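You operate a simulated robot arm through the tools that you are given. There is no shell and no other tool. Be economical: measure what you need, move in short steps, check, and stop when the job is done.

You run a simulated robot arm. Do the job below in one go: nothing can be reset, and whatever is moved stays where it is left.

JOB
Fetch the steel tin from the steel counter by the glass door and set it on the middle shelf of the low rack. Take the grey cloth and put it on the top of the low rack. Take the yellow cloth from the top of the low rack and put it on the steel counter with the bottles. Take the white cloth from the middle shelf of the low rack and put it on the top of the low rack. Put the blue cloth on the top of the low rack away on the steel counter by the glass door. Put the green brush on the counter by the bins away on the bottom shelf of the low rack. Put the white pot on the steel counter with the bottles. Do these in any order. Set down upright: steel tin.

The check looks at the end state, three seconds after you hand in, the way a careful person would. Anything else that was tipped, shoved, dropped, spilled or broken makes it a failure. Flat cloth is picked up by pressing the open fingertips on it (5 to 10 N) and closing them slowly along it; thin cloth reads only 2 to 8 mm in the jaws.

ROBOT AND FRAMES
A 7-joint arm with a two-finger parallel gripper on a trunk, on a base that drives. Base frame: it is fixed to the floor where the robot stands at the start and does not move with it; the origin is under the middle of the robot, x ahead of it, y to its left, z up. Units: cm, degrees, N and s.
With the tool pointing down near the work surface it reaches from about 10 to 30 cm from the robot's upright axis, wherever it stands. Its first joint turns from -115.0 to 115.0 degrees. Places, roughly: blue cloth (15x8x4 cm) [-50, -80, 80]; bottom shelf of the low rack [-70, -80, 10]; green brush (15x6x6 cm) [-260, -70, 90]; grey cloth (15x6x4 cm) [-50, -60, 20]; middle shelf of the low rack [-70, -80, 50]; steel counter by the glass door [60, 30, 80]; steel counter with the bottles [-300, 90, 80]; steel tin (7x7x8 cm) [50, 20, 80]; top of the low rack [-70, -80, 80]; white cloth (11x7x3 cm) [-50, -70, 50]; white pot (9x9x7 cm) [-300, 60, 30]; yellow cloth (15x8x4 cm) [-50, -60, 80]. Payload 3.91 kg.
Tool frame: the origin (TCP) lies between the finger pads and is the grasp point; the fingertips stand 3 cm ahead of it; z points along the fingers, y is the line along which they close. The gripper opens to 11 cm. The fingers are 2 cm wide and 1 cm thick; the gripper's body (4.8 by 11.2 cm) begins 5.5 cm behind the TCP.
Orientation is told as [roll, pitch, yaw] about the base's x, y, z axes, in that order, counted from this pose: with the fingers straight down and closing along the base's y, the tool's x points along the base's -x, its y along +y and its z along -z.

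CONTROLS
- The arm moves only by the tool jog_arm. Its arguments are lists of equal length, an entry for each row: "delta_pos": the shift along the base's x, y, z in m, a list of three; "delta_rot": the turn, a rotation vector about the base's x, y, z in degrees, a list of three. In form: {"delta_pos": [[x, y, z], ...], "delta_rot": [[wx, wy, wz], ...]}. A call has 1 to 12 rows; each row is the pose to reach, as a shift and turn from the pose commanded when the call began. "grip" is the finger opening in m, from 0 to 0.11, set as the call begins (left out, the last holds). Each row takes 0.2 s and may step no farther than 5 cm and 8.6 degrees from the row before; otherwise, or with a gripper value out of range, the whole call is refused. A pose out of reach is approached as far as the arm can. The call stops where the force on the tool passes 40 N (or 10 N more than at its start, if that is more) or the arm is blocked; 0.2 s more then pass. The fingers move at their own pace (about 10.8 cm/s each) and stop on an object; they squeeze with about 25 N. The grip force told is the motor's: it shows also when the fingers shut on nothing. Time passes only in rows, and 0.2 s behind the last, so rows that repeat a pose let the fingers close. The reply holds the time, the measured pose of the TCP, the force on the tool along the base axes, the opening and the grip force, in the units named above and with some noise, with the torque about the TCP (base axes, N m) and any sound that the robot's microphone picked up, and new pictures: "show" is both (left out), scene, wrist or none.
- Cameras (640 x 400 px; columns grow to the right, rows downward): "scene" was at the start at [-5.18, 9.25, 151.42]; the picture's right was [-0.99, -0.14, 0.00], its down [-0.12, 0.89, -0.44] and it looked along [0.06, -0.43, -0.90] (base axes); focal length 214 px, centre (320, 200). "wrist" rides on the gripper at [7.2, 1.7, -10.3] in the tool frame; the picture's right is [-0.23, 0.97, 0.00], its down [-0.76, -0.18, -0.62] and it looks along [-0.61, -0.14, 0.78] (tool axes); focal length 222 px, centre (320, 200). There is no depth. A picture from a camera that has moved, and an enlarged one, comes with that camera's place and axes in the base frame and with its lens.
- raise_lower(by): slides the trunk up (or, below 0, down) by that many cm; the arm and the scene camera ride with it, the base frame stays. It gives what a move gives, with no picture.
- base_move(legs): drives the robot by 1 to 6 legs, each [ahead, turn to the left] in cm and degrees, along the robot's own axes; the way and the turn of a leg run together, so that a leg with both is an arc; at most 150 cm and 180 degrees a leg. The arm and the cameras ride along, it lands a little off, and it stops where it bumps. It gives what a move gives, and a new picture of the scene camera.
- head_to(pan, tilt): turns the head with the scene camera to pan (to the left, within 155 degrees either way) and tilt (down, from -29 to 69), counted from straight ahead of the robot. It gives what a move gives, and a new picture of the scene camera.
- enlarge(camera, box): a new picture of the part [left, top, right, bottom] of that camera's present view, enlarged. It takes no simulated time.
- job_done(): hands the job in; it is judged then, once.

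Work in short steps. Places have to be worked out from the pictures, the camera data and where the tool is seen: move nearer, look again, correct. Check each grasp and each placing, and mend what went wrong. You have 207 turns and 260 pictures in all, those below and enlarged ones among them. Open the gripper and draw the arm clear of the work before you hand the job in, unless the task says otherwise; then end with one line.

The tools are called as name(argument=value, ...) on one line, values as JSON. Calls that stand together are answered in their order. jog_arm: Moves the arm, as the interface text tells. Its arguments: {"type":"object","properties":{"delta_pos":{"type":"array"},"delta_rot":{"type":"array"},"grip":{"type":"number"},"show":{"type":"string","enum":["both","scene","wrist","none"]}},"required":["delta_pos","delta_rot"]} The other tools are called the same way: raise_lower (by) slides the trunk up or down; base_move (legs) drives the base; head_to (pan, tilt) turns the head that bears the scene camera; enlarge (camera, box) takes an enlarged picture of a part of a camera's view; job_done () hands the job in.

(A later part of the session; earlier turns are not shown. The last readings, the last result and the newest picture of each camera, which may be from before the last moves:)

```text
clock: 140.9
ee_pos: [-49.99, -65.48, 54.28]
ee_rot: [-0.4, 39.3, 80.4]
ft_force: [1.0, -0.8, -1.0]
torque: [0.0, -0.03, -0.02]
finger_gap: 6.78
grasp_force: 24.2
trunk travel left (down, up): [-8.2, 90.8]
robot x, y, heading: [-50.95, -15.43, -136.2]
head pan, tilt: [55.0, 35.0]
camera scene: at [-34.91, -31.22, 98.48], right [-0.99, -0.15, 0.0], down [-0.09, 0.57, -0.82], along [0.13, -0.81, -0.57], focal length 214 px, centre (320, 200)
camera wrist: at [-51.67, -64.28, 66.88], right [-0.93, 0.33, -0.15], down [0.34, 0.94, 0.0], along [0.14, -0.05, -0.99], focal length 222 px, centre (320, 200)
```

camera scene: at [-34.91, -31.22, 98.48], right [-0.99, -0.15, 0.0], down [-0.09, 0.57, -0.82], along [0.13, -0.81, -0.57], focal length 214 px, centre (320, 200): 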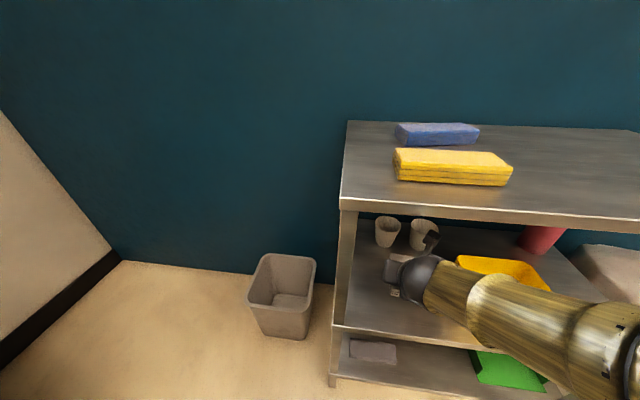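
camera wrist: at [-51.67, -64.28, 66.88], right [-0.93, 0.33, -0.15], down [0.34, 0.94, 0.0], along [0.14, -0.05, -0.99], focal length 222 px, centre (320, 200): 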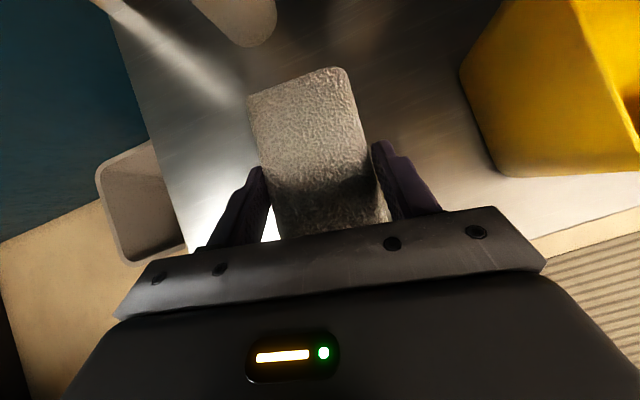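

Held firmly. Draw it out toward the aisle, then back the base off and raise the trunk.

jog_arm(delta_pos=[[-0.015, 0.035, 0], [-0.03, 0.07, 0], [-0.05, 0.11, 0]], delta_rot=[[0, 0, 0], [0, 0, 0], [0, 0, 0]], show="none")

base_move(legs=[[-15, 0]])

raise_lower(by=41)

```text
clock: 141.7
ee_pos: [-54.98, -54.58, 54.33]
ee_rot: [-0.5, 39.3, 80.3]
ft_force: [-0.3, 0.1, -0.4]
torque: [0.02, -0.01, 0.02]
finger_gap: 6.74
grasp_force: 24.8
trunk travel left (down, up): [-8.2, 90.8]
robot x, y, heading: [-50.93, -15.55, -136.0]
head pan, tilt: [55.0, 35.0]
```

```text
clock: 143.2
ee_pos: [-44.65, -44.6, 54.44]
ee_rot: [-0.4, 39.3, 80.2]
ft_force: [0.2, 0.0, -1.0]
torque: [-0.01, 0.01, -0.03]
finger_gap: 6.73
grasp_force: 24.7
trunk travel left (down, up): [-8.2, 90.8]
robot x, y, heading: [-40.75, -5.62, -136.2]
head pan, tilt: [55.0, 35.0]
camera scene: at [-24.43, -21.15, 98.49], right [-0.99, -0.15, 0.0], down [-0.09, 0.57, -0.82], along [0.13, -0.81, -0.57], focal length 214 px, centre (320, 200)
```

scene: 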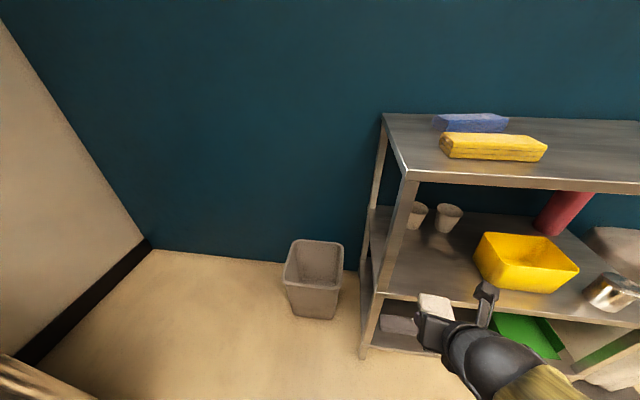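

```text
refused: 41 is not a number from -40 to 40
```

Raise 38, then drive diagonally ahead over the rack top's free middle.

raise_lower(by=38)

base_move(legs=[[25, 0]])

enlarge(camera="wrist", box=[0, 0, 640, 400])

```text
clock: 146.8
ee_pos: [-44.59, -44.59, 92.34]
ee_rot: [-0.4, 39.3, 80.1]
ft_force: [0.3, -1.1, -1.4]
torque: [-0.01, 0.01, 0.04]
finger_gap: 6.63
grasp_force: 24.9
trunk travel left (down, up): [-46.2, 52.8]
robot x, y, heading: [-40.51, -5.62, -136.4]
head pan, tilt: [55.0, 35.0]
```

```text
clock: 148.9
ee_pos: [-62.68, -62.0, 92.45]
ee_rot: [-0.3, 39.5, 80.2]
ft_force: [0.7, 0.1, 0.4]
torque: [0.05, 0.04, 0.02]
finger_gap: 6.64
grasp_force: 24.9
trunk travel left (down, up): [-46.2, 52.8]
robot x, y, heading: [-58.76, -23.34, -136.1]
head pan, tilt: [55.0, 35.0]
camera scene: at [-42.46, -38.51, 136.49], right [-0.99, -0.15, 0.0], down [-0.09, 0.57, -0.82], along [0.13, -0.81, -0.57], focal length 214 px, centre (320, 200)
```

scene: 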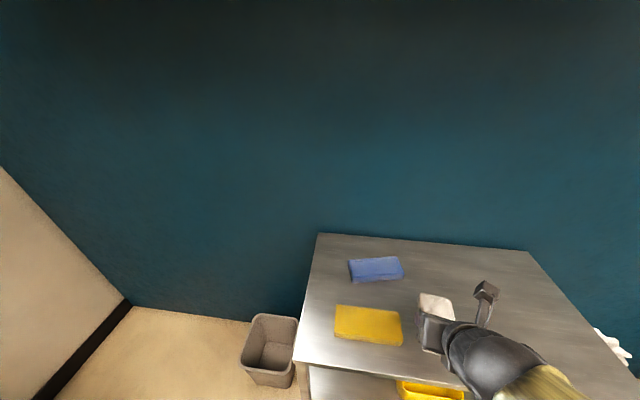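

```text
1.00 times, centred on (320, 200) of wrist (not enlarged: the box is as wide or as high as the picture)
camera zoom: at [-64.3, -60.71, 104.99], right [-0.93, 0.33, -0.15], down [0.34, 0.94, 0.0], along [0.14, -0.05, -0.99], focal length 222 px, centre (320, 200)
```

zoom: 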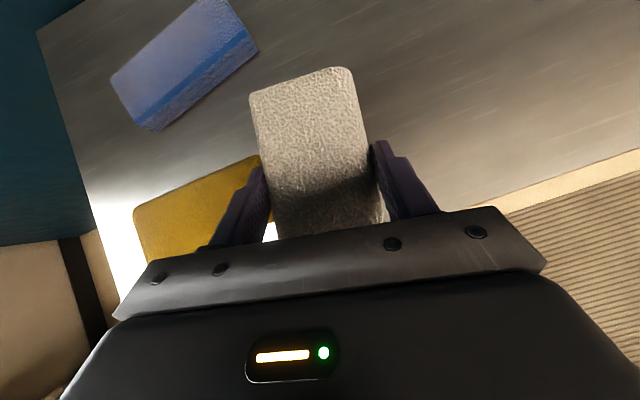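

Jog right and lower onto the top until contact.

jog_arm(delta_pos=[[-0.04, -0.015, 0], [-0.08, -0.03, 0], [-0.12, -0.04, 0], [-0.135, -0.045, -0.02], [-0.135, -0.045, -0.05], [-0.135, -0.045, -0.07], [-0.135, -0.045, -0.078]], delta_rot=[[0, 0, 0], [0, 0, 0], [0, 0, 0], [0, 0, 0], [0, 0, 0], [0, 0, 0], [0, 0, 0]], show="none")

jog_arm(delta_pos=[[0, 0, -0.004], [0, 0, -0.008], [0, 0, -0.012]], delta_rot=[[0, 0, 0], [0, 0, 0], [0, 0, 0]], show="wrist")

```text
clock: 150.5
ee_pos: [-75.21, -63.86, 88.9]
ee_rot: [-0.4, 39.3, 80.2]
ft_force: [0.2, -0.8, -0.9]
torque: [-0.02, -0.01, 0.01]
finger_gap: 6.58
grasp_force: 24.9
out of reach, approached as far as the arm can: row 4, 5, 6, 7
trunk travel left (down, up): [-46.2, 52.8]
robot x, y, heading: [-58.41, -23.17, -135.9]
head pan, tilt: [55.0, 35.0]
```

```text
clock: 151.3
ee_pos: [-75.64, -63.89, 89.02]
ee_rot: [1.2, 41.4, 80.4]
ft_force: [0.1, -0.9, 0.0]
torque: [0.0, 0.0, 0.04]
finger_gap: 6.63
grasp_force: 25.1
out of reach, approached as far as the arm can: row 2, 3
trunk travel left (down, up): [-46.2, 52.8]
robot x, y, heading: [-58.54, -23.21, -136.2]
head pan, tilt: [55.0, 35.0]
camera wrist: at [-76.96, -62.2, 101.51], right [-0.93, 0.34, -0.13], down [0.35, 0.94, -0.04], along [0.11, -0.08, -0.99], focal length 222 px, centre (320, 200)
```

wrist: 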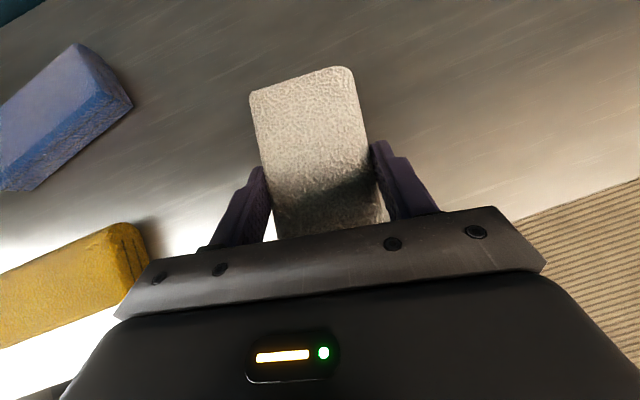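

Arm's at a limit here; lower with the trunk instead.

raise_lower(by=-4.5)

raise_lower(by=-1.5)

```text
clock: 152.1
ee_pos: [-75.69, -64.12, 84.91]
ee_rot: [1.0, 42.4, 80.1]
ft_force: [1.5, 7.3, 18.3]
torque: [0.29, -0.67, 0.27]
finger_gap: 6.56
grasp_force: 25.1
trunk travel left (down, up): [-41.7, 57.3]
robot x, y, heading: [-58.72, -22.67, -136.2]
head pan, tilt: [55.0, 35.0]
stopped: the force on the tool passed its limit at 43 N (the readings are from after the stop); the commanded pose is now the measured one
```

```text
clock: 152.4
ee_pos: [-75.71, -64.24, 84.9]
ee_rot: [0.8, 42.8, 80.2]
ft_force: [1.5, 10.9, 20.4]
torque: [0.25, -0.75, 0.39]
finger_gap: 6.56
grasp_force: 24.4
trunk travel left (down, up): [-41.4, 57.6]
robot x, y, heading: [-58.88, -22.77, -135.9]
head pan, tilt: [55.0, 35.0]
stopped: the force on the tool passed its limit at 52 N (the readings are from after the stop); the commanded pose is now the measured one
```

Contact. Release and raise the trunk.

jog_arm(delta_pos=[[0, 0, 0], [0, 0, 0], [0, 0, 0]], delta_rot=[[0, 0, 0], [0, 0, 0], [0, 0, 0]], grip=0.1, show="none")

raise_lower(by=15)

head_to(pan=45, tilt=55)

```text
clock: 153.2
ee_pos: [-76.01, -64.31, 84.98]
ee_rot: [0.7, 42.8, 79.9]
ft_force: [-21.1, 12.3, 28.6]
torque: [-0.27, -0.63, -0.09]
finger_gap: 8.81
grasp_force: 0.0
trunk travel left (down, up): [-41.4, 57.6]
robot x, y, heading: [-59.02, -23.21, -136.3]
head pan, tilt: [55.0, 35.0]
```

```text
clock: 155.0
ee_pos: [-75.84, -64.51, 99.81]
ee_rot: [1.0, 42.5, 80.2]
ft_force: [0.4, 0.0, -0.1]
torque: [0.02, 0.01, 0.01]
finger_gap: 10.01
grasp_force: 0.0
trunk travel left (down, up): [-56.4, 42.6]
robot x, y, heading: [-58.69, -22.65, -135.9]
head pan, tilt: [55.0, 35.0]
```

```text
clock: 155.8
ee_pos: [-75.82, -64.29, 99.68]
ee_rot: [0.8, 42.5, 80.2]
ft_force: [-0.4, -0.5, -0.7]
torque: [-0.03, 0.0, 0.03]
finger_gap: 10.0
grasp_force: 0.0
trunk travel left (down, up): [-56.4, 42.6]
robot x, y, heading: [-58.32, -22.89, -136.0]
head pan, tilt: [45.0, 55.0]
camera scene: at [-43.95, -37.01, 143.92], right [-1.0, 0.02, 0.0], down [0.02, 0.82, -0.57], along [-0.01, -0.57, -0.82], focal length 214 px, centre (320, 200)
```

scene: 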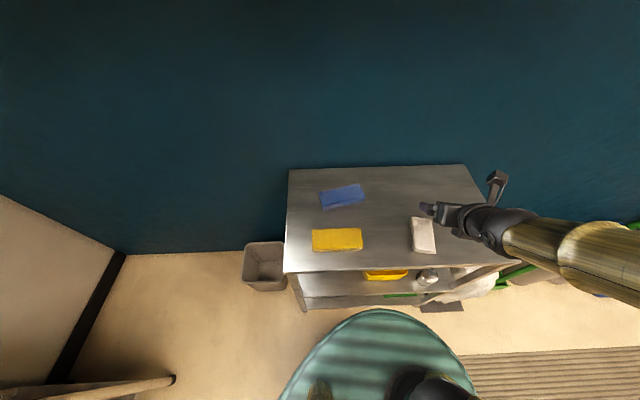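

White cloth is on the top. Next the grey cloth: triangulated at (-47.7, -62.7), top z≈16. I'll back off, re-centre the arm and lower the trunk fully to test reach.

base_move(legs=[[-22, 0]])

jog_arm(delta_pos=[[0.04, 0, 0], [0.08, 0, 0], [0.12, 0, 0], [0.155, 0, 0]], delta_rot=[[0, 0, 0], [0, 0, 0], [0, 0, 0], [0, 0, 0]], grip=0.06, show="none")

raise_lower(by=-40)

raise_lower(by=-16)

```text
clock: 157.7
ee_pos: [-60.13, -49.44, 99.75]
ee_rot: [1.0, 42.5, 80.1]
ft_force: [0.3, 0.0, -0.2]
torque: [-0.03, 0.0, -0.02]
finger_gap: 10.01
grasp_force: 0.1
trunk travel left (down, up): [-56.4, 42.6]
robot x, y, heading: [-43.09, -7.9, -136.1]
head pan, tilt: [45.0, 55.0]
camera scene: at [-28.31, -21.95, 143.92], right [-1.0, 0.02, 0.0], down [0.02, 0.82, -0.57], along [-0.01, -0.57, -0.82], focal length 214 px, centre (320, 200)
```

scene: 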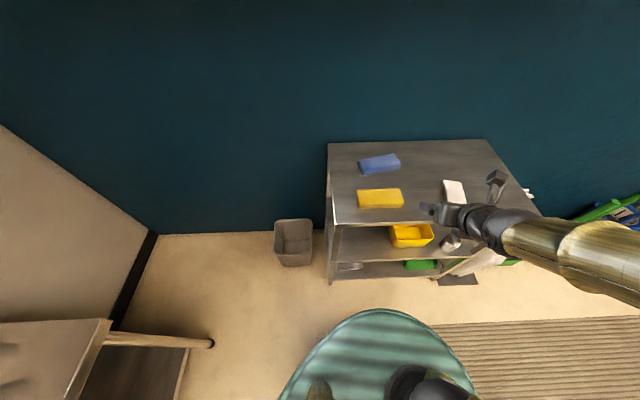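

```text
clock: 158.9
ee_pos: [-48.98, -48.65, 105.87]
ee_rot: [-15.3, 48.9, 63.0]
ft_force: [0.7, -0.6, 0.8]
torque: [-0.02, -0.01, 0.02]
finger_gap: 6.02
grasp_force: 0.1
out of reach, approached as far as the arm can: row 2
trunk travel left (down, up): [-56.4, 42.6]
robot x, y, heading: [-43.63, -8.17, -136.3]
head pan, tilt: [45.0, 55.0]
stopped in row 4: the arm was blocked; the commanded pose is now the measured one
```

```text
clock: 162.7
ee_pos: [-49.2, -49.03, 64.18]
ee_rot: [-15.1, 46.1, 63.2]
ft_force: [-0.1, 0.3, -0.9]
torque: [-0.02, 0.07, -0.03]
finger_gap: 6.0
grasp_force: 0.1
trunk travel left (down, up): [-16.4, 82.6]
robot x, y, heading: [-43.06, -7.62, -135.8]
head pan, tilt: [45.0, 55.0]
```

```text
clock: 164.6
ee_pos: [-49.35, -49.36, 47.79]
ee_rot: [-15.3, 45.5, 63.1]
ft_force: [0.5, 0.2, 0.7]
torque: [0.02, -0.01, -0.04]
finger_gap: 6.02
grasp_force: 0.0
trunk travel left (down, up): [-0.4, 98.6]
robot x, y, heading: [-43.22, -7.88, -136.2]
head pan, tilt: [45.0, 55.0]
```

The arm hit a limit and twisted. Look at it before continuing.

head_to(pan=35, tilt=50)

enlarge(camera="wrist", box=[0, 0, 640, 400])

```text
clock: 165.3
ee_pos: [-49.42, -49.31, 47.77]
ee_rot: [-15.3, 45.6, 63.1]
ft_force: [0.1, 1.2, 0.8]
torque: [0.0, -0.01, -0.01]
finger_gap: 6.01
grasp_force: 0.0
trunk travel left (down, up): [-0.4, 98.6]
robot x, y, heading: [-43.32, -7.63, -135.8]
head pan, tilt: [35.0, 50.0]
camera scene: at [-30.11, -22.78, 88.48], right [-0.98, 0.19, 0.0], down [0.15, 0.76, -0.64], along [-0.12, -0.63, -0.77], focal length 214 px, centre (320, 200)
```

scene: 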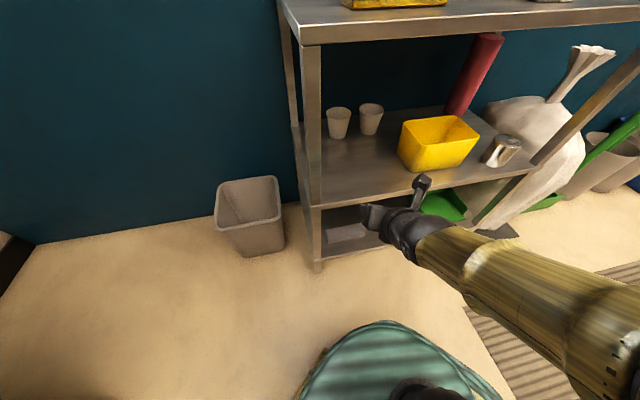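

```text
1.00 times, centred on (320, 200) of wrist (not enlarged: the box is as wide or as high as the picture)
camera zoom: at [-52.51, -45.73, 59.58], right [-0.85, 0.4, -0.34], down [0.46, 0.88, -0.09], along [0.27, -0.23, -0.94], focal length 222 px, centre (320, 200)
```

zoom: 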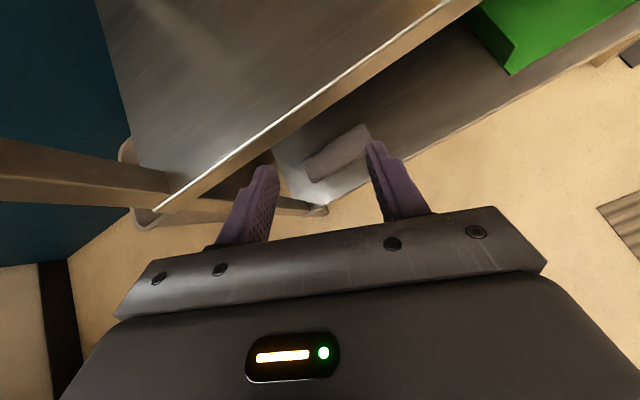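

I'll undo the roll while moving down in free space in front of the rack.

jog_arm(delta_pos=[[0, 0, -0.03], [0, 0, -0.06], [0, 0, -0.1], [0, 0, -0.14]], delta_rot=[[2.5, 4.8, 0.6], [4.9, 9.65, 1.2], [4.9, 9.65, 1.2], [4.9, 9.65, 1.2]])

```text
clock: 166.5
ee_pos: [-38.87, -52.21, 39.87]
ee_rot: [0.9, 50.1, 89.1]
ft_force: [-0.8, 0.4, -0.3]
torque: [-0.02, 0.0, 0.01]
finger_gap: 5.98
grasp_force: 0.0
out of reach, approached as far as the arm can: row 2, 3, 4
trunk travel left (down, up): [-0.4, 98.6]
robot x, y, heading: [-42.83, -8.09, -135.9]
head pan, tilt: [35.0, 50.0]
stopped in row 4: the arm was blocked; the commanded pose is now the measured one
camera scene: at [-29.62, -22.29, 88.54], right [-0.98, 0.19, 0.0], down [0.15, 0.75, -0.64], along [-0.12, -0.63, -0.77], focal length 214 px, centre (320, 200)
camera wrist: at [-40.51, -48.84, 51.97], right [-0.97, 0.17, -0.17], down [0.2, 0.96, -0.19], along [0.13, -0.21, -0.97], focal length 222 px, centre (320, 200)
```

scene: 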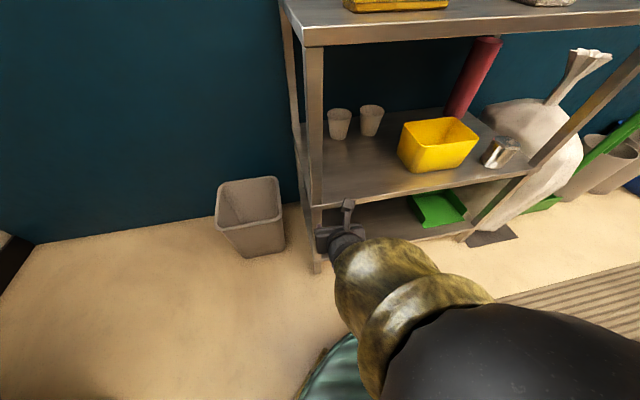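
wrist: 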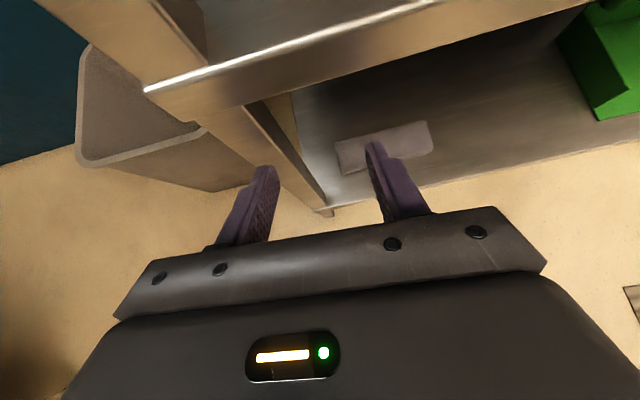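

The arm is cramped this close. I'll back the base off 20 cm and try reaching lower at a longer radius in free space.

base_move(legs=[[-20, 0]])

jog_arm(delta_pos=[[0, -0.04, -0.02], [0, -0.07, -0.05], [0, -0.1, -0.08], [0, -0.12, -0.12], [0, -0.13, -0.16]], delta_rot=[[0, 0, 0], [0, 0, 0], [0, 0, 0], [0, 0, 0], [0, 0, 0]], show="scene")

```text
clock: 168.2
ee_pos: [-24.57, -38.46, 39.79]
ee_rot: [0.8, 50.1, 89.5]
ft_force: [-0.6, -0.5, 0.3]
torque: [0.04, -0.01, 0.03]
finger_gap: 6.0
grasp_force: 0.1
trunk travel left (down, up): [-0.4, 98.6]
robot x, y, heading: [-28.99, 5.73, -136.0]
head pan, tilt: [35.0, 50.0]
camera scene: at [-15.37, -8.52, 88.57], right [-0.98, 0.19, 0.0], down [0.14, 0.75, -0.64], along [-0.12, -0.63, -0.77], focal length 214 px, centre (320, 200)
```

scene: 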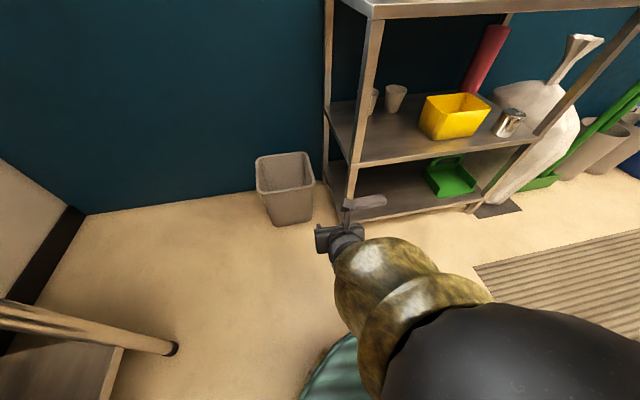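

```text
clock: 169.4
ee_pos: [-26.43, -43.81, 38.71]
ee_rot: [0.9, 50.0, 89.4]
ft_force: [0.2, 0.0, 0.1]
torque: [0.0, 0.0, -0.02]
finger_gap: 5.99
grasp_force: 0.0
out of reach, approached as far as the arm can: row 1, 2, 3, 4, 5
trunk travel left (down, up): [-0.4, 98.6]
robot x, y, heading: [-29.07, 5.81, -135.7]
head pan, tilt: [35.0, 50.0]
camera scene: at [-15.37, -8.52, 88.57], right [-0.98, 0.19, 0.0], down [0.14, 0.75, -0.64], along [-0.12, -0.63, -0.77], focal length 214 px, centre (320, 200)
```

scene: 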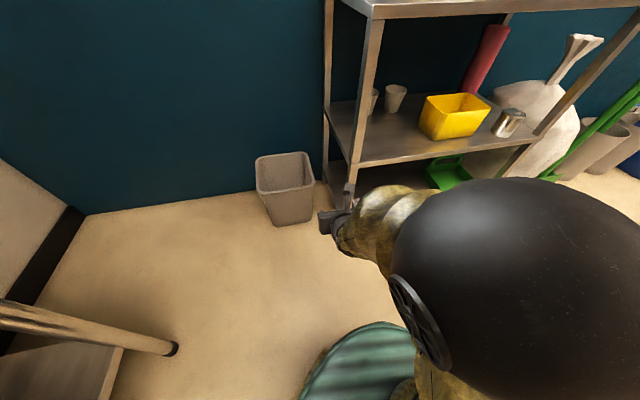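

The wrist configuration is the problem. I'll return to the natural one (tool vertical, closing radially) here in free space: undo the tilt, then yaw back.

jog_arm(delta_pos=[[0, 0, 0.02], [0, 0, 0.04], [0, 0, 0.06], [0, 0, 0.08], [0, 0, 0.1], [0, 0, 0.12], [0, 0, 0.12]], delta_rot=[[7.5, 0, 0], [15, 0, 0], [22.5, 0, 0], [30, 0, 0], [37.5, 0, 0], [45, 0, 0], [50, 0, 0]], show="none")

jog_arm(delta_pos=[[0, 0, 0], [0, 0, 0], [0, 0, 0], [0, 0, 0], [0, 0, 0], [0, 0, 0], [0, 0, 0], [0, 0, 0], [0, 0, 0], [0, 0, 0]], delta_rot=[[0, 0, -8], [0, 0, -16], [0, 0, -24], [0, 0, -32], [0, 0, -40], [0, 0, -48], [0, 0, -56], [0, 0, -64], [0, 0, -72], [0, 0, -80]], show="scene")

```text
clock: 171.0
ee_pos: [-22.92, -40.89, 50.83]
ee_rot: [2.2, 0.7, 88.4]
ft_force: [0.0, -0.5, 0.3]
torque: [-0.03, 0.0, -0.02]
finger_gap: 5.98
grasp_force: 0.1
out of reach, approached as far as the arm can: row 4, 5, 6, 7
trunk travel left (down, up): [-0.4, 98.6]
robot x, y, heading: [-28.55, 5.86, -135.9]
head pan, tilt: [35.0, 50.0]
```

```text
clock: 173.2
ee_pos: [-22.68, -40.95, 50.77]
ee_rot: [1.4, 0.1, 9.4]
ft_force: [-0.1, 1.0, -0.4]
torque: [-0.02, 0.02, -0.01]
finger_gap: 6.0
grasp_force: 0.0
trunk travel left (down, up): [-0.4, 98.6]
robot x, y, heading: [-28.85, 5.74, -135.8]
head pan, tilt: [35.0, 50.0]
camera scene: at [-15.37, -8.52, 88.57], right [-0.98, 0.19, 0.0], down [0.14, 0.75, -0.64], along [-0.12, -0.63, -0.77], focal length 214 px, centre (320, 200)
```

scene: 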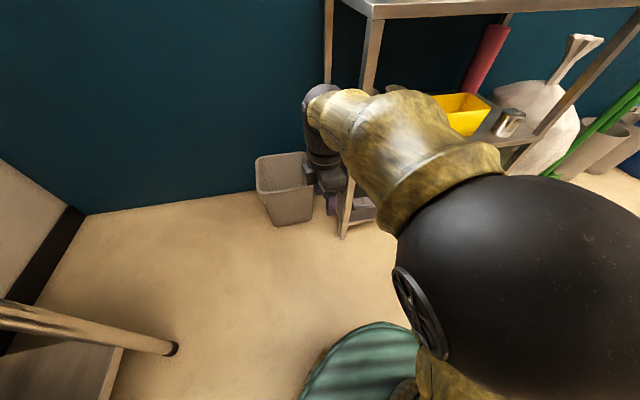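

Natural configuration regained. Test going down 30 cm here in free space.

jog_arm(delta_pos=[[0, 0, -0.05], [0, 0, -0.1], [0, 0, -0.15], [0, 0, -0.2], [0, 0, -0.25], [0, 0, -0.3]], delta_rot=[[0, 0, 0], [0, 0, 0], [0, 0, 0], [0, 0, 0], [0, 0, 0], [0, 0, 0]], show="scene")

```text
clock: 174.6
ee_pos: [-24.44, -31.41, 34.44]
ee_rot: [1.3, 0.2, 9.6]
ft_force: [0.8, 0.7, 0.0]
torque: [0.0, -0.03, -0.01]
finger_gap: 5.99
grasp_force: 0.1
out of reach, approached as far as the arm can: row 1, 2, 3, 4, 5, 6
trunk travel left (down, up): [-0.4, 98.6]
robot x, y, heading: [-28.64, 5.9, -135.6]
head pan, tilt: [35.0, 50.0]
camera scene: at [-15.37, -8.52, 88.57], right [-0.98, 0.19, 0.0], down [0.14, 0.75, -0.64], along [-0.12, -0.63, -0.77], focal length 214 px, centre (320, 200)
```

scene: 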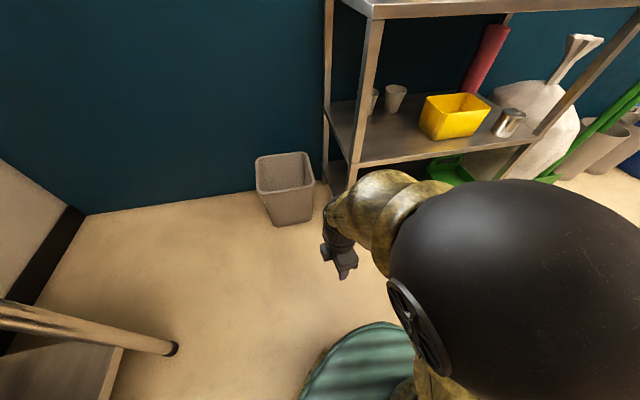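

Going down pulls the radius in. I'll extend outward first to lean the upper arm, then try down.

jog_arm(delta_pos=[[0, -0.03, 0.03], [0.005, -0.07, 0.06], [0.01, -0.11, 0.09], [0.015, -0.15, 0.11], [0.015, -0.18, 0.11], [0.015, -0.2, 0.11]], delta_rot=[[0, 0, 0], [0, 0, 0], [0, 0, 0], [0, 0, 0], [0, 0, 0], [0, 0, 0]], show="scene")

```text
refused: row 2 steps farther than a row can; nothing moved
```

jog_arm(delta_pos=[[0, -0.03, 0.03], [0.003, -0.06, 0.06], [0.006, -0.1, 0.08], [0.01, -0.14, 0.1], [0.015, -0.18, 0.11], [0.015, -0.21, 0.11]], delta_rot=[[0, 0, 0], [0, 0, 0], [0, 0, 0], [0, 0, 0], [0, 0, 0], [0, 0, 0]], show="scene")

```text
clock: 176.0
ee_pos: [-25.46, -41.15, 48.4]
ee_rot: [1.3, 0.1, 9.7]
ft_force: [1.9, -0.6, 0.4]
torque: [-0.01, 0.0, 0.01]
finger_gap: 6.02
grasp_force: 0.1
out of reach, approached as far as the arm can: row 2, 3, 4, 5, 6
trunk travel left (down, up): [-0.4, 98.6]
robot x, y, heading: [-28.99, 5.76, -135.9]
head pan, tilt: [35.0, 50.0]
camera scene: at [-15.37, -8.52, 88.56], right [-0.98, 0.19, 0.0], down [0.14, 0.75, -0.64], along [-0.12, -0.63, -0.77], focal length 214 px, centre (320, 200)
```

scene: 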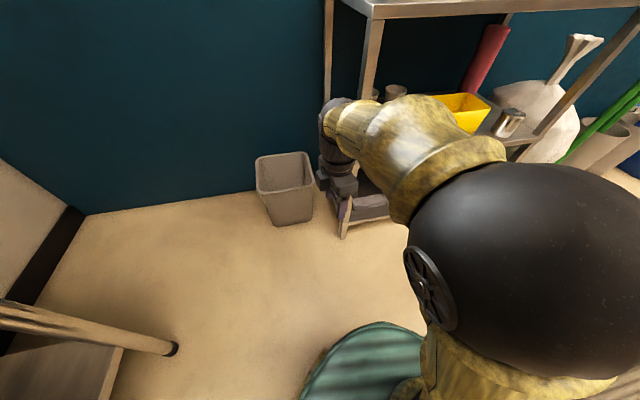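

The elbow's redundancy has wound up as I swung left. I'll raise the trunk fully above the column and swing the arm clockwise back to the right side, where it started planar.

raise_lower(by=40)

raise_lower(by=25)

```text
clock: 179.8
ee_pos: [-25.5, -41.03, 88.28]
ee_rot: [1.2, 0.1, 9.6]
ft_force: [-0.4, 0.0, 0.5]
torque: [0.0, 0.02, 0.01]
finger_gap: 6.01
grasp_force: 0.1
trunk travel left (down, up): [-40.4, 58.6]
robot x, y, heading: [-28.64, 5.53, -135.7]
head pan, tilt: [35.0, 50.0]
```

```text
clock: 182.4
ee_pos: [-25.43, -41.17, 113.32]
ee_rot: [1.4, 0.2, 9.6]
ft_force: [0.0, -0.3, -0.7]
torque: [0.02, 0.02, 0.01]
finger_gap: 6.01
grasp_force: 0.1
trunk travel left (down, up): [-65.4, 33.6]
robot x, y, heading: [-28.74, 5.81, -136.0]
head pan, tilt: [35.0, 50.0]
```

jog_arm(delta_pos=[[-0.0489, -0.0058, 0], [-0.0983, -0.006, 0], [-0.1473, -0.0006, 0], [-0.1954, 0.0103, 0], [-0.242, 0.0265, 0], [-0.2864, 0.0479, 0], [-0.3281, 0.0743, 0], [-0.3666, 0.1051, 0], [-0.4013, 0.1402, 0], [-0.4318, 0.1789, 0], [-0.4578, 0.2208, 0], [-0.4788, 0.2654, 0]], delta_rot=[[0, 0, -6.5], [0, 0, -13], [0, 0, -19.5], [0, 0, -26], [0, 0, -32.5], [0, 0, -39], [0, 0, -45.5], [0, 0, -52], [0, 0, -58.5], [0, 0, -65], [0, 0, -71.5], [0, 0, -78]], show="scene")

```text
clock: 185.2
ee_pos: [-74.74, -8.02, 117.3]
ee_rot: [-4.4, 5.2, -78.8]
ft_force: [2.2, 0.3, -0.3]
torque: [0.0, 0.08, -0.02]
finger_gap: 5.97
grasp_force: 0.0
out of reach, approached as far as the arm can: row 3, 4, 5, 6, 7, 8, 9, 10, 11
trunk travel left (down, up): [-65.4, 33.6]
robot x, y, heading: [-29.04, 6.02, -135.8]
head pan, tilt: [35.0, 50.0]
stopped in row 12: the arm was blocked; the commanded pose is now the measured one
camera scene: at [-15.23, -8.61, 153.53], right [-0.98, 0.19, 0.0], down [0.14, 0.75, -0.64], along [-0.12, -0.63, -0.77], focal length 214 px, centre (320, 200)
```

scene: 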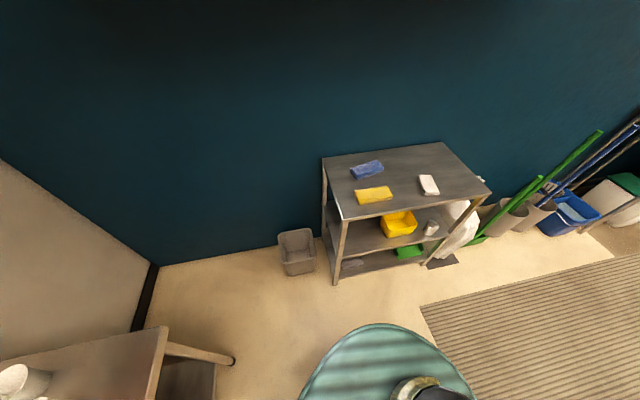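

head_to(pan=-50, tilt=60)

```text
clock: 186.8
ee_pos: [-74.77, -7.94, 117.17]
ee_rot: [-4.3, 5.1, -78.8]
ft_force: [0.7, -0.3, 0.5]
torque: [-0.04, -0.02, 0.01]
finger_gap: 5.99
grasp_force: 0.1
trunk travel left (down, up): [-65.4, 33.6]
robot x, y, heading: [-28.68, 5.8, -136.0]
head pan, tilt: [-50.0, 60.0]
camera scene: at [-20.55, -0.26, 152.31], right [0.1, 0.99, 0.0], down [0.86, -0.09, -0.5], along [-0.5, 0.05, -0.87], focal length 214 px, centre (320, 200)
```

scene: 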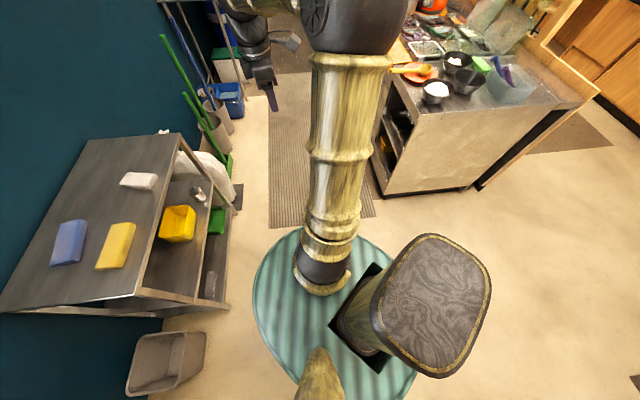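

Now the upper arm leans forward properly. Test going down 30 cm in this configuration, levelling the tool.

jog_arm(delta_pos=[[0, 0, -0.04], [0, 0, -0.09], [0, 0, -0.14], [0, 0, -0.19], [0, 0, -0.24], [0, 0, -0.29], [0, 0, -0.33]], delta_rot=[[-4.2, -5.2, 0], [-4.2, -5.2, 0], [-4.2, -5.2, 0], [-4.2, -5.2, 0], [-4.2, -5.2, 0], [-4.2, -5.2, 0], [-4.2, -5.2, 0]], show="scene")

```text
clock: 188.4
ee_pos: [-74.72, -8.1, 84.19]
ee_rot: [-0.1, -0.1, -78.6]
ft_force: [-0.5, 0.0, 1.3]
torque: [0.02, 0.01, -0.01]
finger_gap: 5.99
grasp_force: 0.1
trunk travel left (down, up): [-65.4, 33.6]
robot x, y, heading: [-28.9, 5.9, -136.0]
head pan, tilt: [-50.0, 60.0]
camera scene: at [-20.6, -0.28, 152.32], right [0.1, 0.99, 0.0], down [0.86, -0.09, -0.5], along [-0.5, 0.05, -0.87], focal length 214 px, centre (320, 200)
```

scene: 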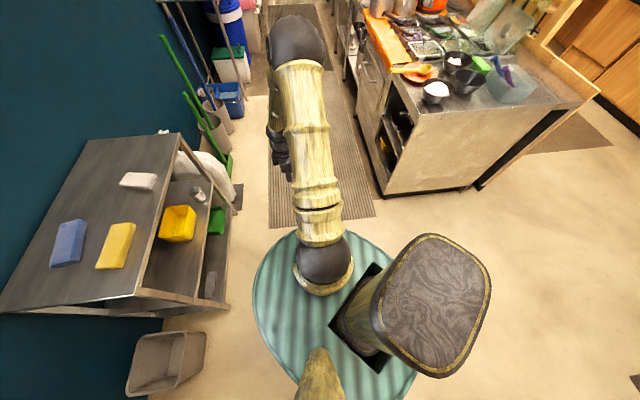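

This configuration reaches low well (upper arm leaning forward, arm ~30° right of heading). I'll raise a bit, drive to in front of the rack's left part and turn so the arm points at the grey cloth.

raise_lower(by=16)

base_move(legs=[[0, 5], [27, 0], [0, 71]])

```text
clock: 190.2
ee_pos: [-74.55, -8.09, 100.14]
ee_rot: [0.0, -0.1, -78.6]
ft_force: [-0.2, 0.0, 0.1]
torque: [0.02, 0.02, -0.02]
finger_gap: 6.0
grasp_force: 0.0
trunk travel left (down, up): [-81.4, 17.6]
robot x, y, heading: [-28.48, 6.1, -135.6]
head pan, tilt: [-50.0, 60.0]
```

```text
clock: 197.6
ee_pos: [-42.72, -62.48, 100.06]
ee_rot: [0.1, -0.1, -0.8]
ft_force: [0.1, -0.4, -0.4]
torque: [0.01, 0.01, 0.05]
finger_gap: 6.01
grasp_force: 0.1
trunk travel left (down, up): [-81.4, 17.6]
robot x, y, heading: [-46.66, -14.58, -58.2]
head pan, tilt: [-50.0, 60.0]
camera scene: at [-38.96, -7.91, 168.31], right [-0.95, 0.31, 0.0], down [0.27, 0.82, -0.5], along [-0.16, -0.48, -0.87], focal length 214 px, centre (320, 200)
```

scene: 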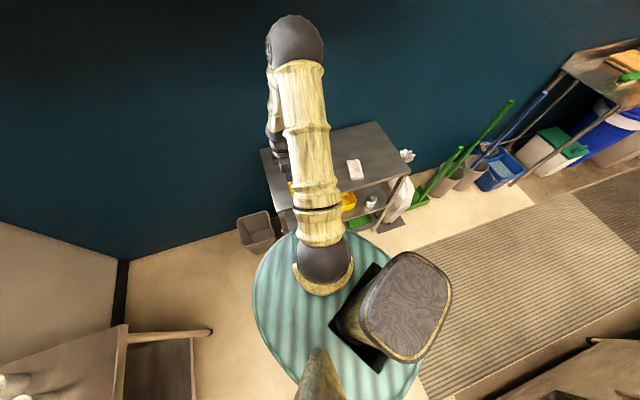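

Well placed. Retract the arm to y≈-46 in front of the rack, then lower.

jog_arm(delta_pos=[[-0.015, 0.045, 0], [-0.03, 0.09, 0], [-0.045, 0.13, 0], [-0.05, 0.165, 0]], delta_rot=[[0, 0, 0], [0, 0, 0], [0, 0, 0], [0, 0, 0]], grip=0.0, show="none")

raise_lower(by=-40)

head_to(pan=-20, tilt=50)

```text
clock: 198.6
ee_pos: [-48.05, -47.58, 99.76]
ee_rot: [0.2, -0.1, -0.9]
ft_force: [-0.1, -0.2, -0.4]
torque: [0.01, -0.03, 0.02]
finger_gap: 0.0
grasp_force: 25.3
out of reach, approached as far as the arm can: row 4
trunk travel left (down, up): [-81.4, 17.6]
robot x, y, heading: [-46.94, -14.55, -58.1]
head pan, tilt: [-50.0, 60.0]
```

```text
clock: 202.4
ee_pos: [-48.12, -47.51, 59.88]
ee_rot: [0.1, -0.1, -0.8]
ft_force: [-0.2, -0.7, 0.1]
torque: [0.01, 0.01, -0.01]
finger_gap: 0.0
grasp_force: 24.9
trunk travel left (down, up): [-41.4, 57.6]
robot x, y, heading: [-46.98, -14.56, -57.8]
head pan, tilt: [-50.0, 60.0]
```

```text
clock: 203.3
ee_pos: [-48.08, -47.63, 59.89]
ee_rot: [0.2, -0.2, -0.8]
ft_force: [0.0, 0.5, 0.0]
torque: [0.0, -0.03, 0.02]
finger_gap: 0.0
grasp_force: 25.0
trunk travel left (down, up): [-41.4, 57.6]
robot x, y, heading: [-46.73, -14.63, -58.3]
head pan, tilt: [-20.0, 50.0]
camera scene: at [-35.32, -9.1, 129.57], right [-0.98, -0.21, 0.0], down [-0.16, 0.75, -0.64], along [0.13, -0.63, -0.77], focal length 214 px, centre (320, 200)
```

scene: 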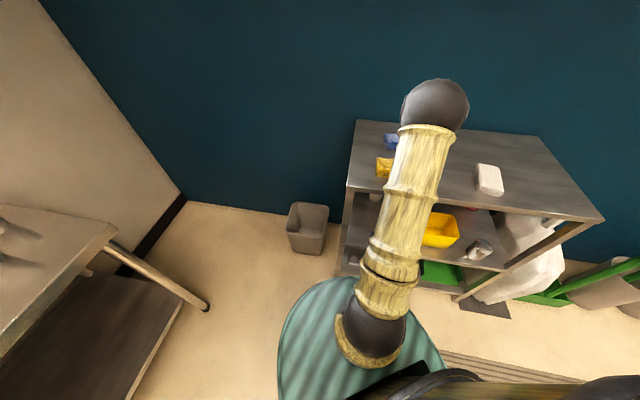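

The elbow stands over the gripper and would meet the rack edge while descending here. I'll back off 14 cm, then descend.

base_move(legs=[[-14, 0]])

raise_lower(by=-40)

jog_arm(delta_pos=[[0, -0.02, 0.01], [0, -0.03, 0.01], [0, -0.03, 0.01], [0, -0.03, 0.01], [0, -0.03, 0.01]], delta_rot=[[-8.5, 0, 0], [-17, 0, 0], [-25.5, 0, 0], [-34, 0, 0], [-40, 0, 0]], show="scene")

```text
clock: 204.8
ee_pos: [-55.53, -35.42, 59.88]
ee_rot: [0.3, -0.1, -0.7]
ft_force: [0.5, 0.5, 0.2]
torque: [-0.01, 0.01, 0.01]
finger_gap: 0.01
grasp_force: 24.9
trunk travel left (down, up): [-41.4, 57.6]
robot x, y, heading: [-54.23, -2.63, -57.9]
head pan, tilt: [-20.0, 50.0]
camera scene: at [-42.85, 3.0, 129.57], right [-0.98, -0.21, 0.0], down [-0.16, 0.75, -0.64], along [0.13, -0.63, -0.77], focal length 214 px, centre (320, 200)
```

scene: 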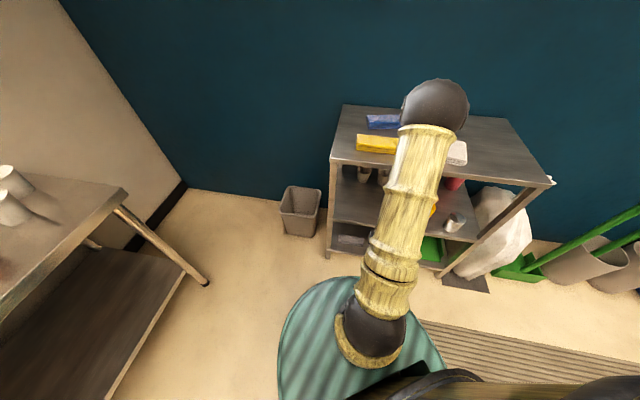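

```text
clock: 208.6
ee_pos: [-55.56, -35.4, 19.87]
ee_rot: [0.2, -0.1, -0.6]
ft_force: [0.3, -0.2, 0.4]
torque: [0.0, -0.01, 0.02]
finger_gap: 0.0
grasp_force: 25.1
trunk travel left (down, up): [-1.4, 97.6]
robot x, y, heading: [-54.55, -3.03, -57.9]
head pan, tilt: [-20.0, 50.0]
```

```text
clock: 209.8
ee_pos: [-57.78, -47.0, 18.81]
ee_rot: [-40.0, -0.6, -0.3]
ft_force: [0.5, 0.7, 0.3]
torque: [0.04, -0.01, -0.01]
finger_gap: 0.0
grasp_force: 24.6
out of reach, approached as far as the arm can: row 1, 2, 3, 4, 5
trunk travel left (down, up): [-1.4, 97.6]
robot x, y, heading: [-54.23, -2.47, -58.1]
head pan, tilt: [-20.0, 50.0]
camera scene: at [-42.86, 3.02, 89.57], right [-0.98, -0.21, 0.0], down [-0.16, 0.75, -0.64], along [0.13, -0.63, -0.77], focal length 214 px, centre (320, 200)
```

scene: 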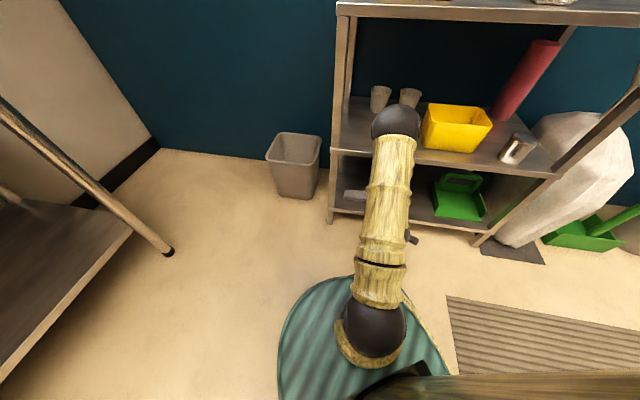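

Excellent: in this configuration the low reach is natural. The elbow barely moves when I extend, so I'll jog the closed fingers out over the grey cloth at z≈24.

jog_arm(delta_pos=[[0.02, -0.02, 0.03], [0.045, -0.05, 0.05], [0.07, -0.085, 0.05], [0.095, -0.12, 0.05], [0.095, -0.15, 0.05]], delta_rot=[[0, 0, 0], [0, 0, 0], [0, 0, 0], [0, 0, 0], [0, 0, 0]])

```text
clock: 211.0
ee_pos: [-48.58, -61.62, 23.87]
ee_rot: [-39.7, -0.5, -0.5]
ft_force: [-0.8, -0.5, -0.5]
torque: [0.01, 0.0, 0.03]
finger_gap: 0.04
grasp_force: 25.2
trunk travel left (down, up): [-1.4, 97.6]
robot x, y, heading: [-54.03, -2.75, -57.7]
head pan, tilt: [-20.0, 50.0]
camera scene: at [-42.86, 3.02, 89.57], right [-0.98, -0.21, 0.0], down [-0.16, 0.75, -0.64], along [0.13, -0.63, -0.77], focal length 214 px, centre (320, 200)
camera wrist: at [-55.83, -53.62, 30.65], right [0.24, 0.75, -0.62], down [0.76, 0.26, 0.6], along [0.61, -0.61, -0.5], focal length 222 px, centre (320, 200)
```

scene: 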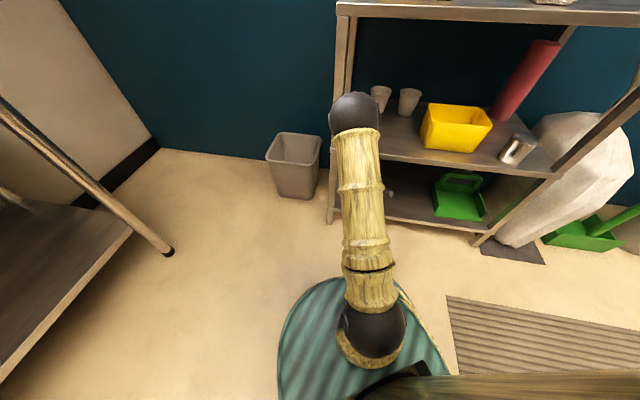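
wrist: 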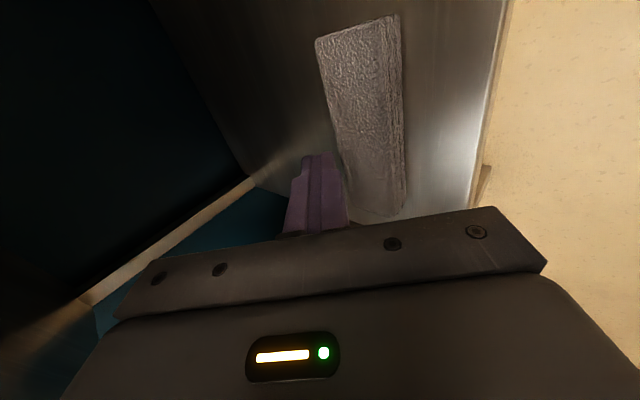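

The grey cloth spans x -40..-55, y -60..-66. I'll press on it with closed fingers and drag it forward ~6.5 cm to the shelf's front edge, where it can be grasped more upright.

jog_arm(delta_pos=[[0.011, -0.005, -0.02], [0.011, -0.005, -0.035], [0.011, -0.005, -0.042], [0.011, -0.005, -0.046]], delta_rot=[[0, 0, 0], [0, 0, 0], [0, 0, 0], [0, 0, 0]], show="none")

```text
clock: 212.0
ee_pos: [-47.42, -62.48, 19.98]
ee_rot: [-40.7, -0.7, -0.6]
ft_force: [0.2, 6.1, 21.3]
torque: [-0.13, 0.01, -0.02]
finger_gap: 0.0
grasp_force: 25.0
trunk travel left (down, up): [-1.4, 97.6]
robot x, y, heading: [-54.11, -2.52, -58.1]
head pan, tilt: [-20.0, 50.0]
stopped in row 4: the force on the tool passed its limit at 45 N (the readings are from after the stop); the commanded pose is now the measured one
```

jog_arm(delta_pos=[[0, 0.012, 0], [0, 0.025, 0], [0, 0.038, 0], [0, 0.052, 0], [0, 0.065, 0], [0, 0.065, 0.03], [0, 0.065, 0.06]], delta_rot=[[0, 0, 0], [0, 0, 0], [0, 0, 0], [0, 0, 0], [0, 0, 0], [0, 0, 0], [0, 0, 0]], show="wrist")

```text
clock: 213.6
ee_pos: [-47.19, -55.74, 25.59]
ee_rot: [-40.0, -0.7, -0.5]
ft_force: [-0.3, -0.4, 0.1]
torque: [-0.01, -0.01, 0.03]
finger_gap: 0.01
grasp_force: 25.1
trunk travel left (down, up): [-1.4, 97.6]
robot x, y, heading: [-54.34, -2.74, -58.3]
head pan, tilt: [-20.0, 50.0]
camera wrist: at [-54.53, -47.65, 32.13], right [0.24, 0.74, -0.62], down [0.76, 0.26, 0.6], along [0.61, -0.62, -0.5], focal length 222 px, centre (320, 200)
```

wrist: 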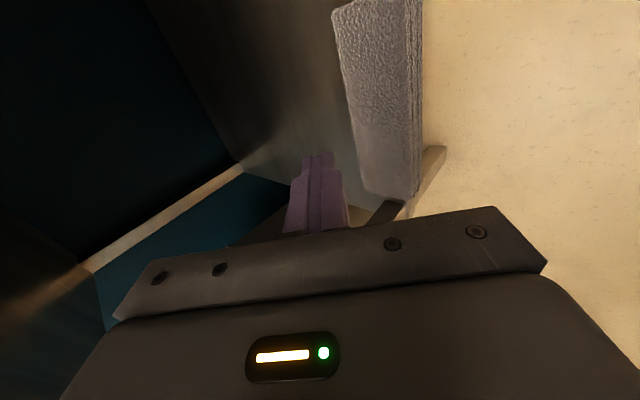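

The cloth now overhangs the front edge (y -53.4..-59.2). Tilt the tool to ~18°, open, and descend to straddle it.

jog_arm(delta_pos=[[0, 0, 0], [0, 0, 0], [0, 0, 0.005], [0, 0, -0.02], [0, 0, -0.05], [0, 0, -0.075], [0, 0, -0.088]], delta_rot=[[7.3, 0, 0], [14.6, 0, 0], [22, 0, 0], [22, 0, 0], [22, 0, 0], [22, 0, 0], [22, 0, 0]], grip=0.095, show="wrist")

```text
clock: 215.2
ee_pos: [-47.22, -55.84, 16.88]
ee_rot: [-18.3, -0.4, -0.8]
ft_force: [0.1, -0.7, 0.0]
torque: [-0.03, 0.01, 0.0]
finger_gap: 9.5
grasp_force: 0.1
trunk travel left (down, up): [-1.4, 97.6]
robot x, y, heading: [-54.25, -2.86, -58.0]
head pan, tilt: [-20.0, 50.0]
camera wrist: at [-54.53, -50.79, 26.01], right [0.24, 0.92, -0.3], down [0.76, 0.02, 0.65], along [0.61, -0.39, -0.69], focal length 222 px, centre (320, 200)
```

wrist: 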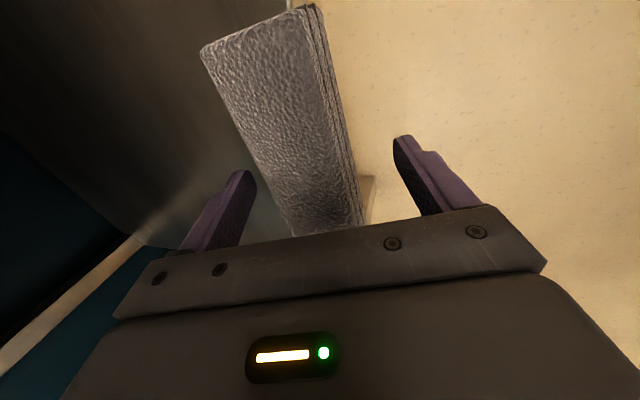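

Nicely straddled. Close and lift.

jog_arm(delta_pos=[[0, 0, 0], [0, 0, 0], [0, 0, 0], [0, 0, 0], [0, 0, 0.02], [0, 0.01, 0.05]], delta_rot=[[0, 0, 0], [0, 0, 0], [0, 0, 0], [0, 0, 0], [0, 0, 0], [0, 0, 0]], grip=0.0, show="wrist")

```text
clock: 216.6
ee_pos: [-47.37, -54.81, 21.71]
ee_rot: [-18.3, -0.5, -0.6]
ft_force: [1.5, -0.4, -0.4]
torque: [0.02, 0.01, -0.02]
finger_gap: 6.23
grasp_force: 25.1
trunk travel left (down, up): [-1.4, 97.6]
robot x, y, heading: [-54.4, -2.65, -58.1]
head pan, tilt: [-20.0, 50.0]
camera wrist: at [-54.66, -49.91, 30.85], right [0.24, 0.92, -0.3], down [0.76, 0.02, 0.65], along [0.61, -0.39, -0.69], focal length 222 px, centre (320, 200)
```

wrist: 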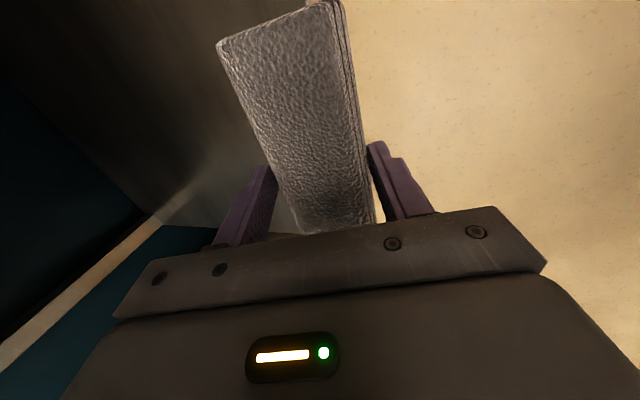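

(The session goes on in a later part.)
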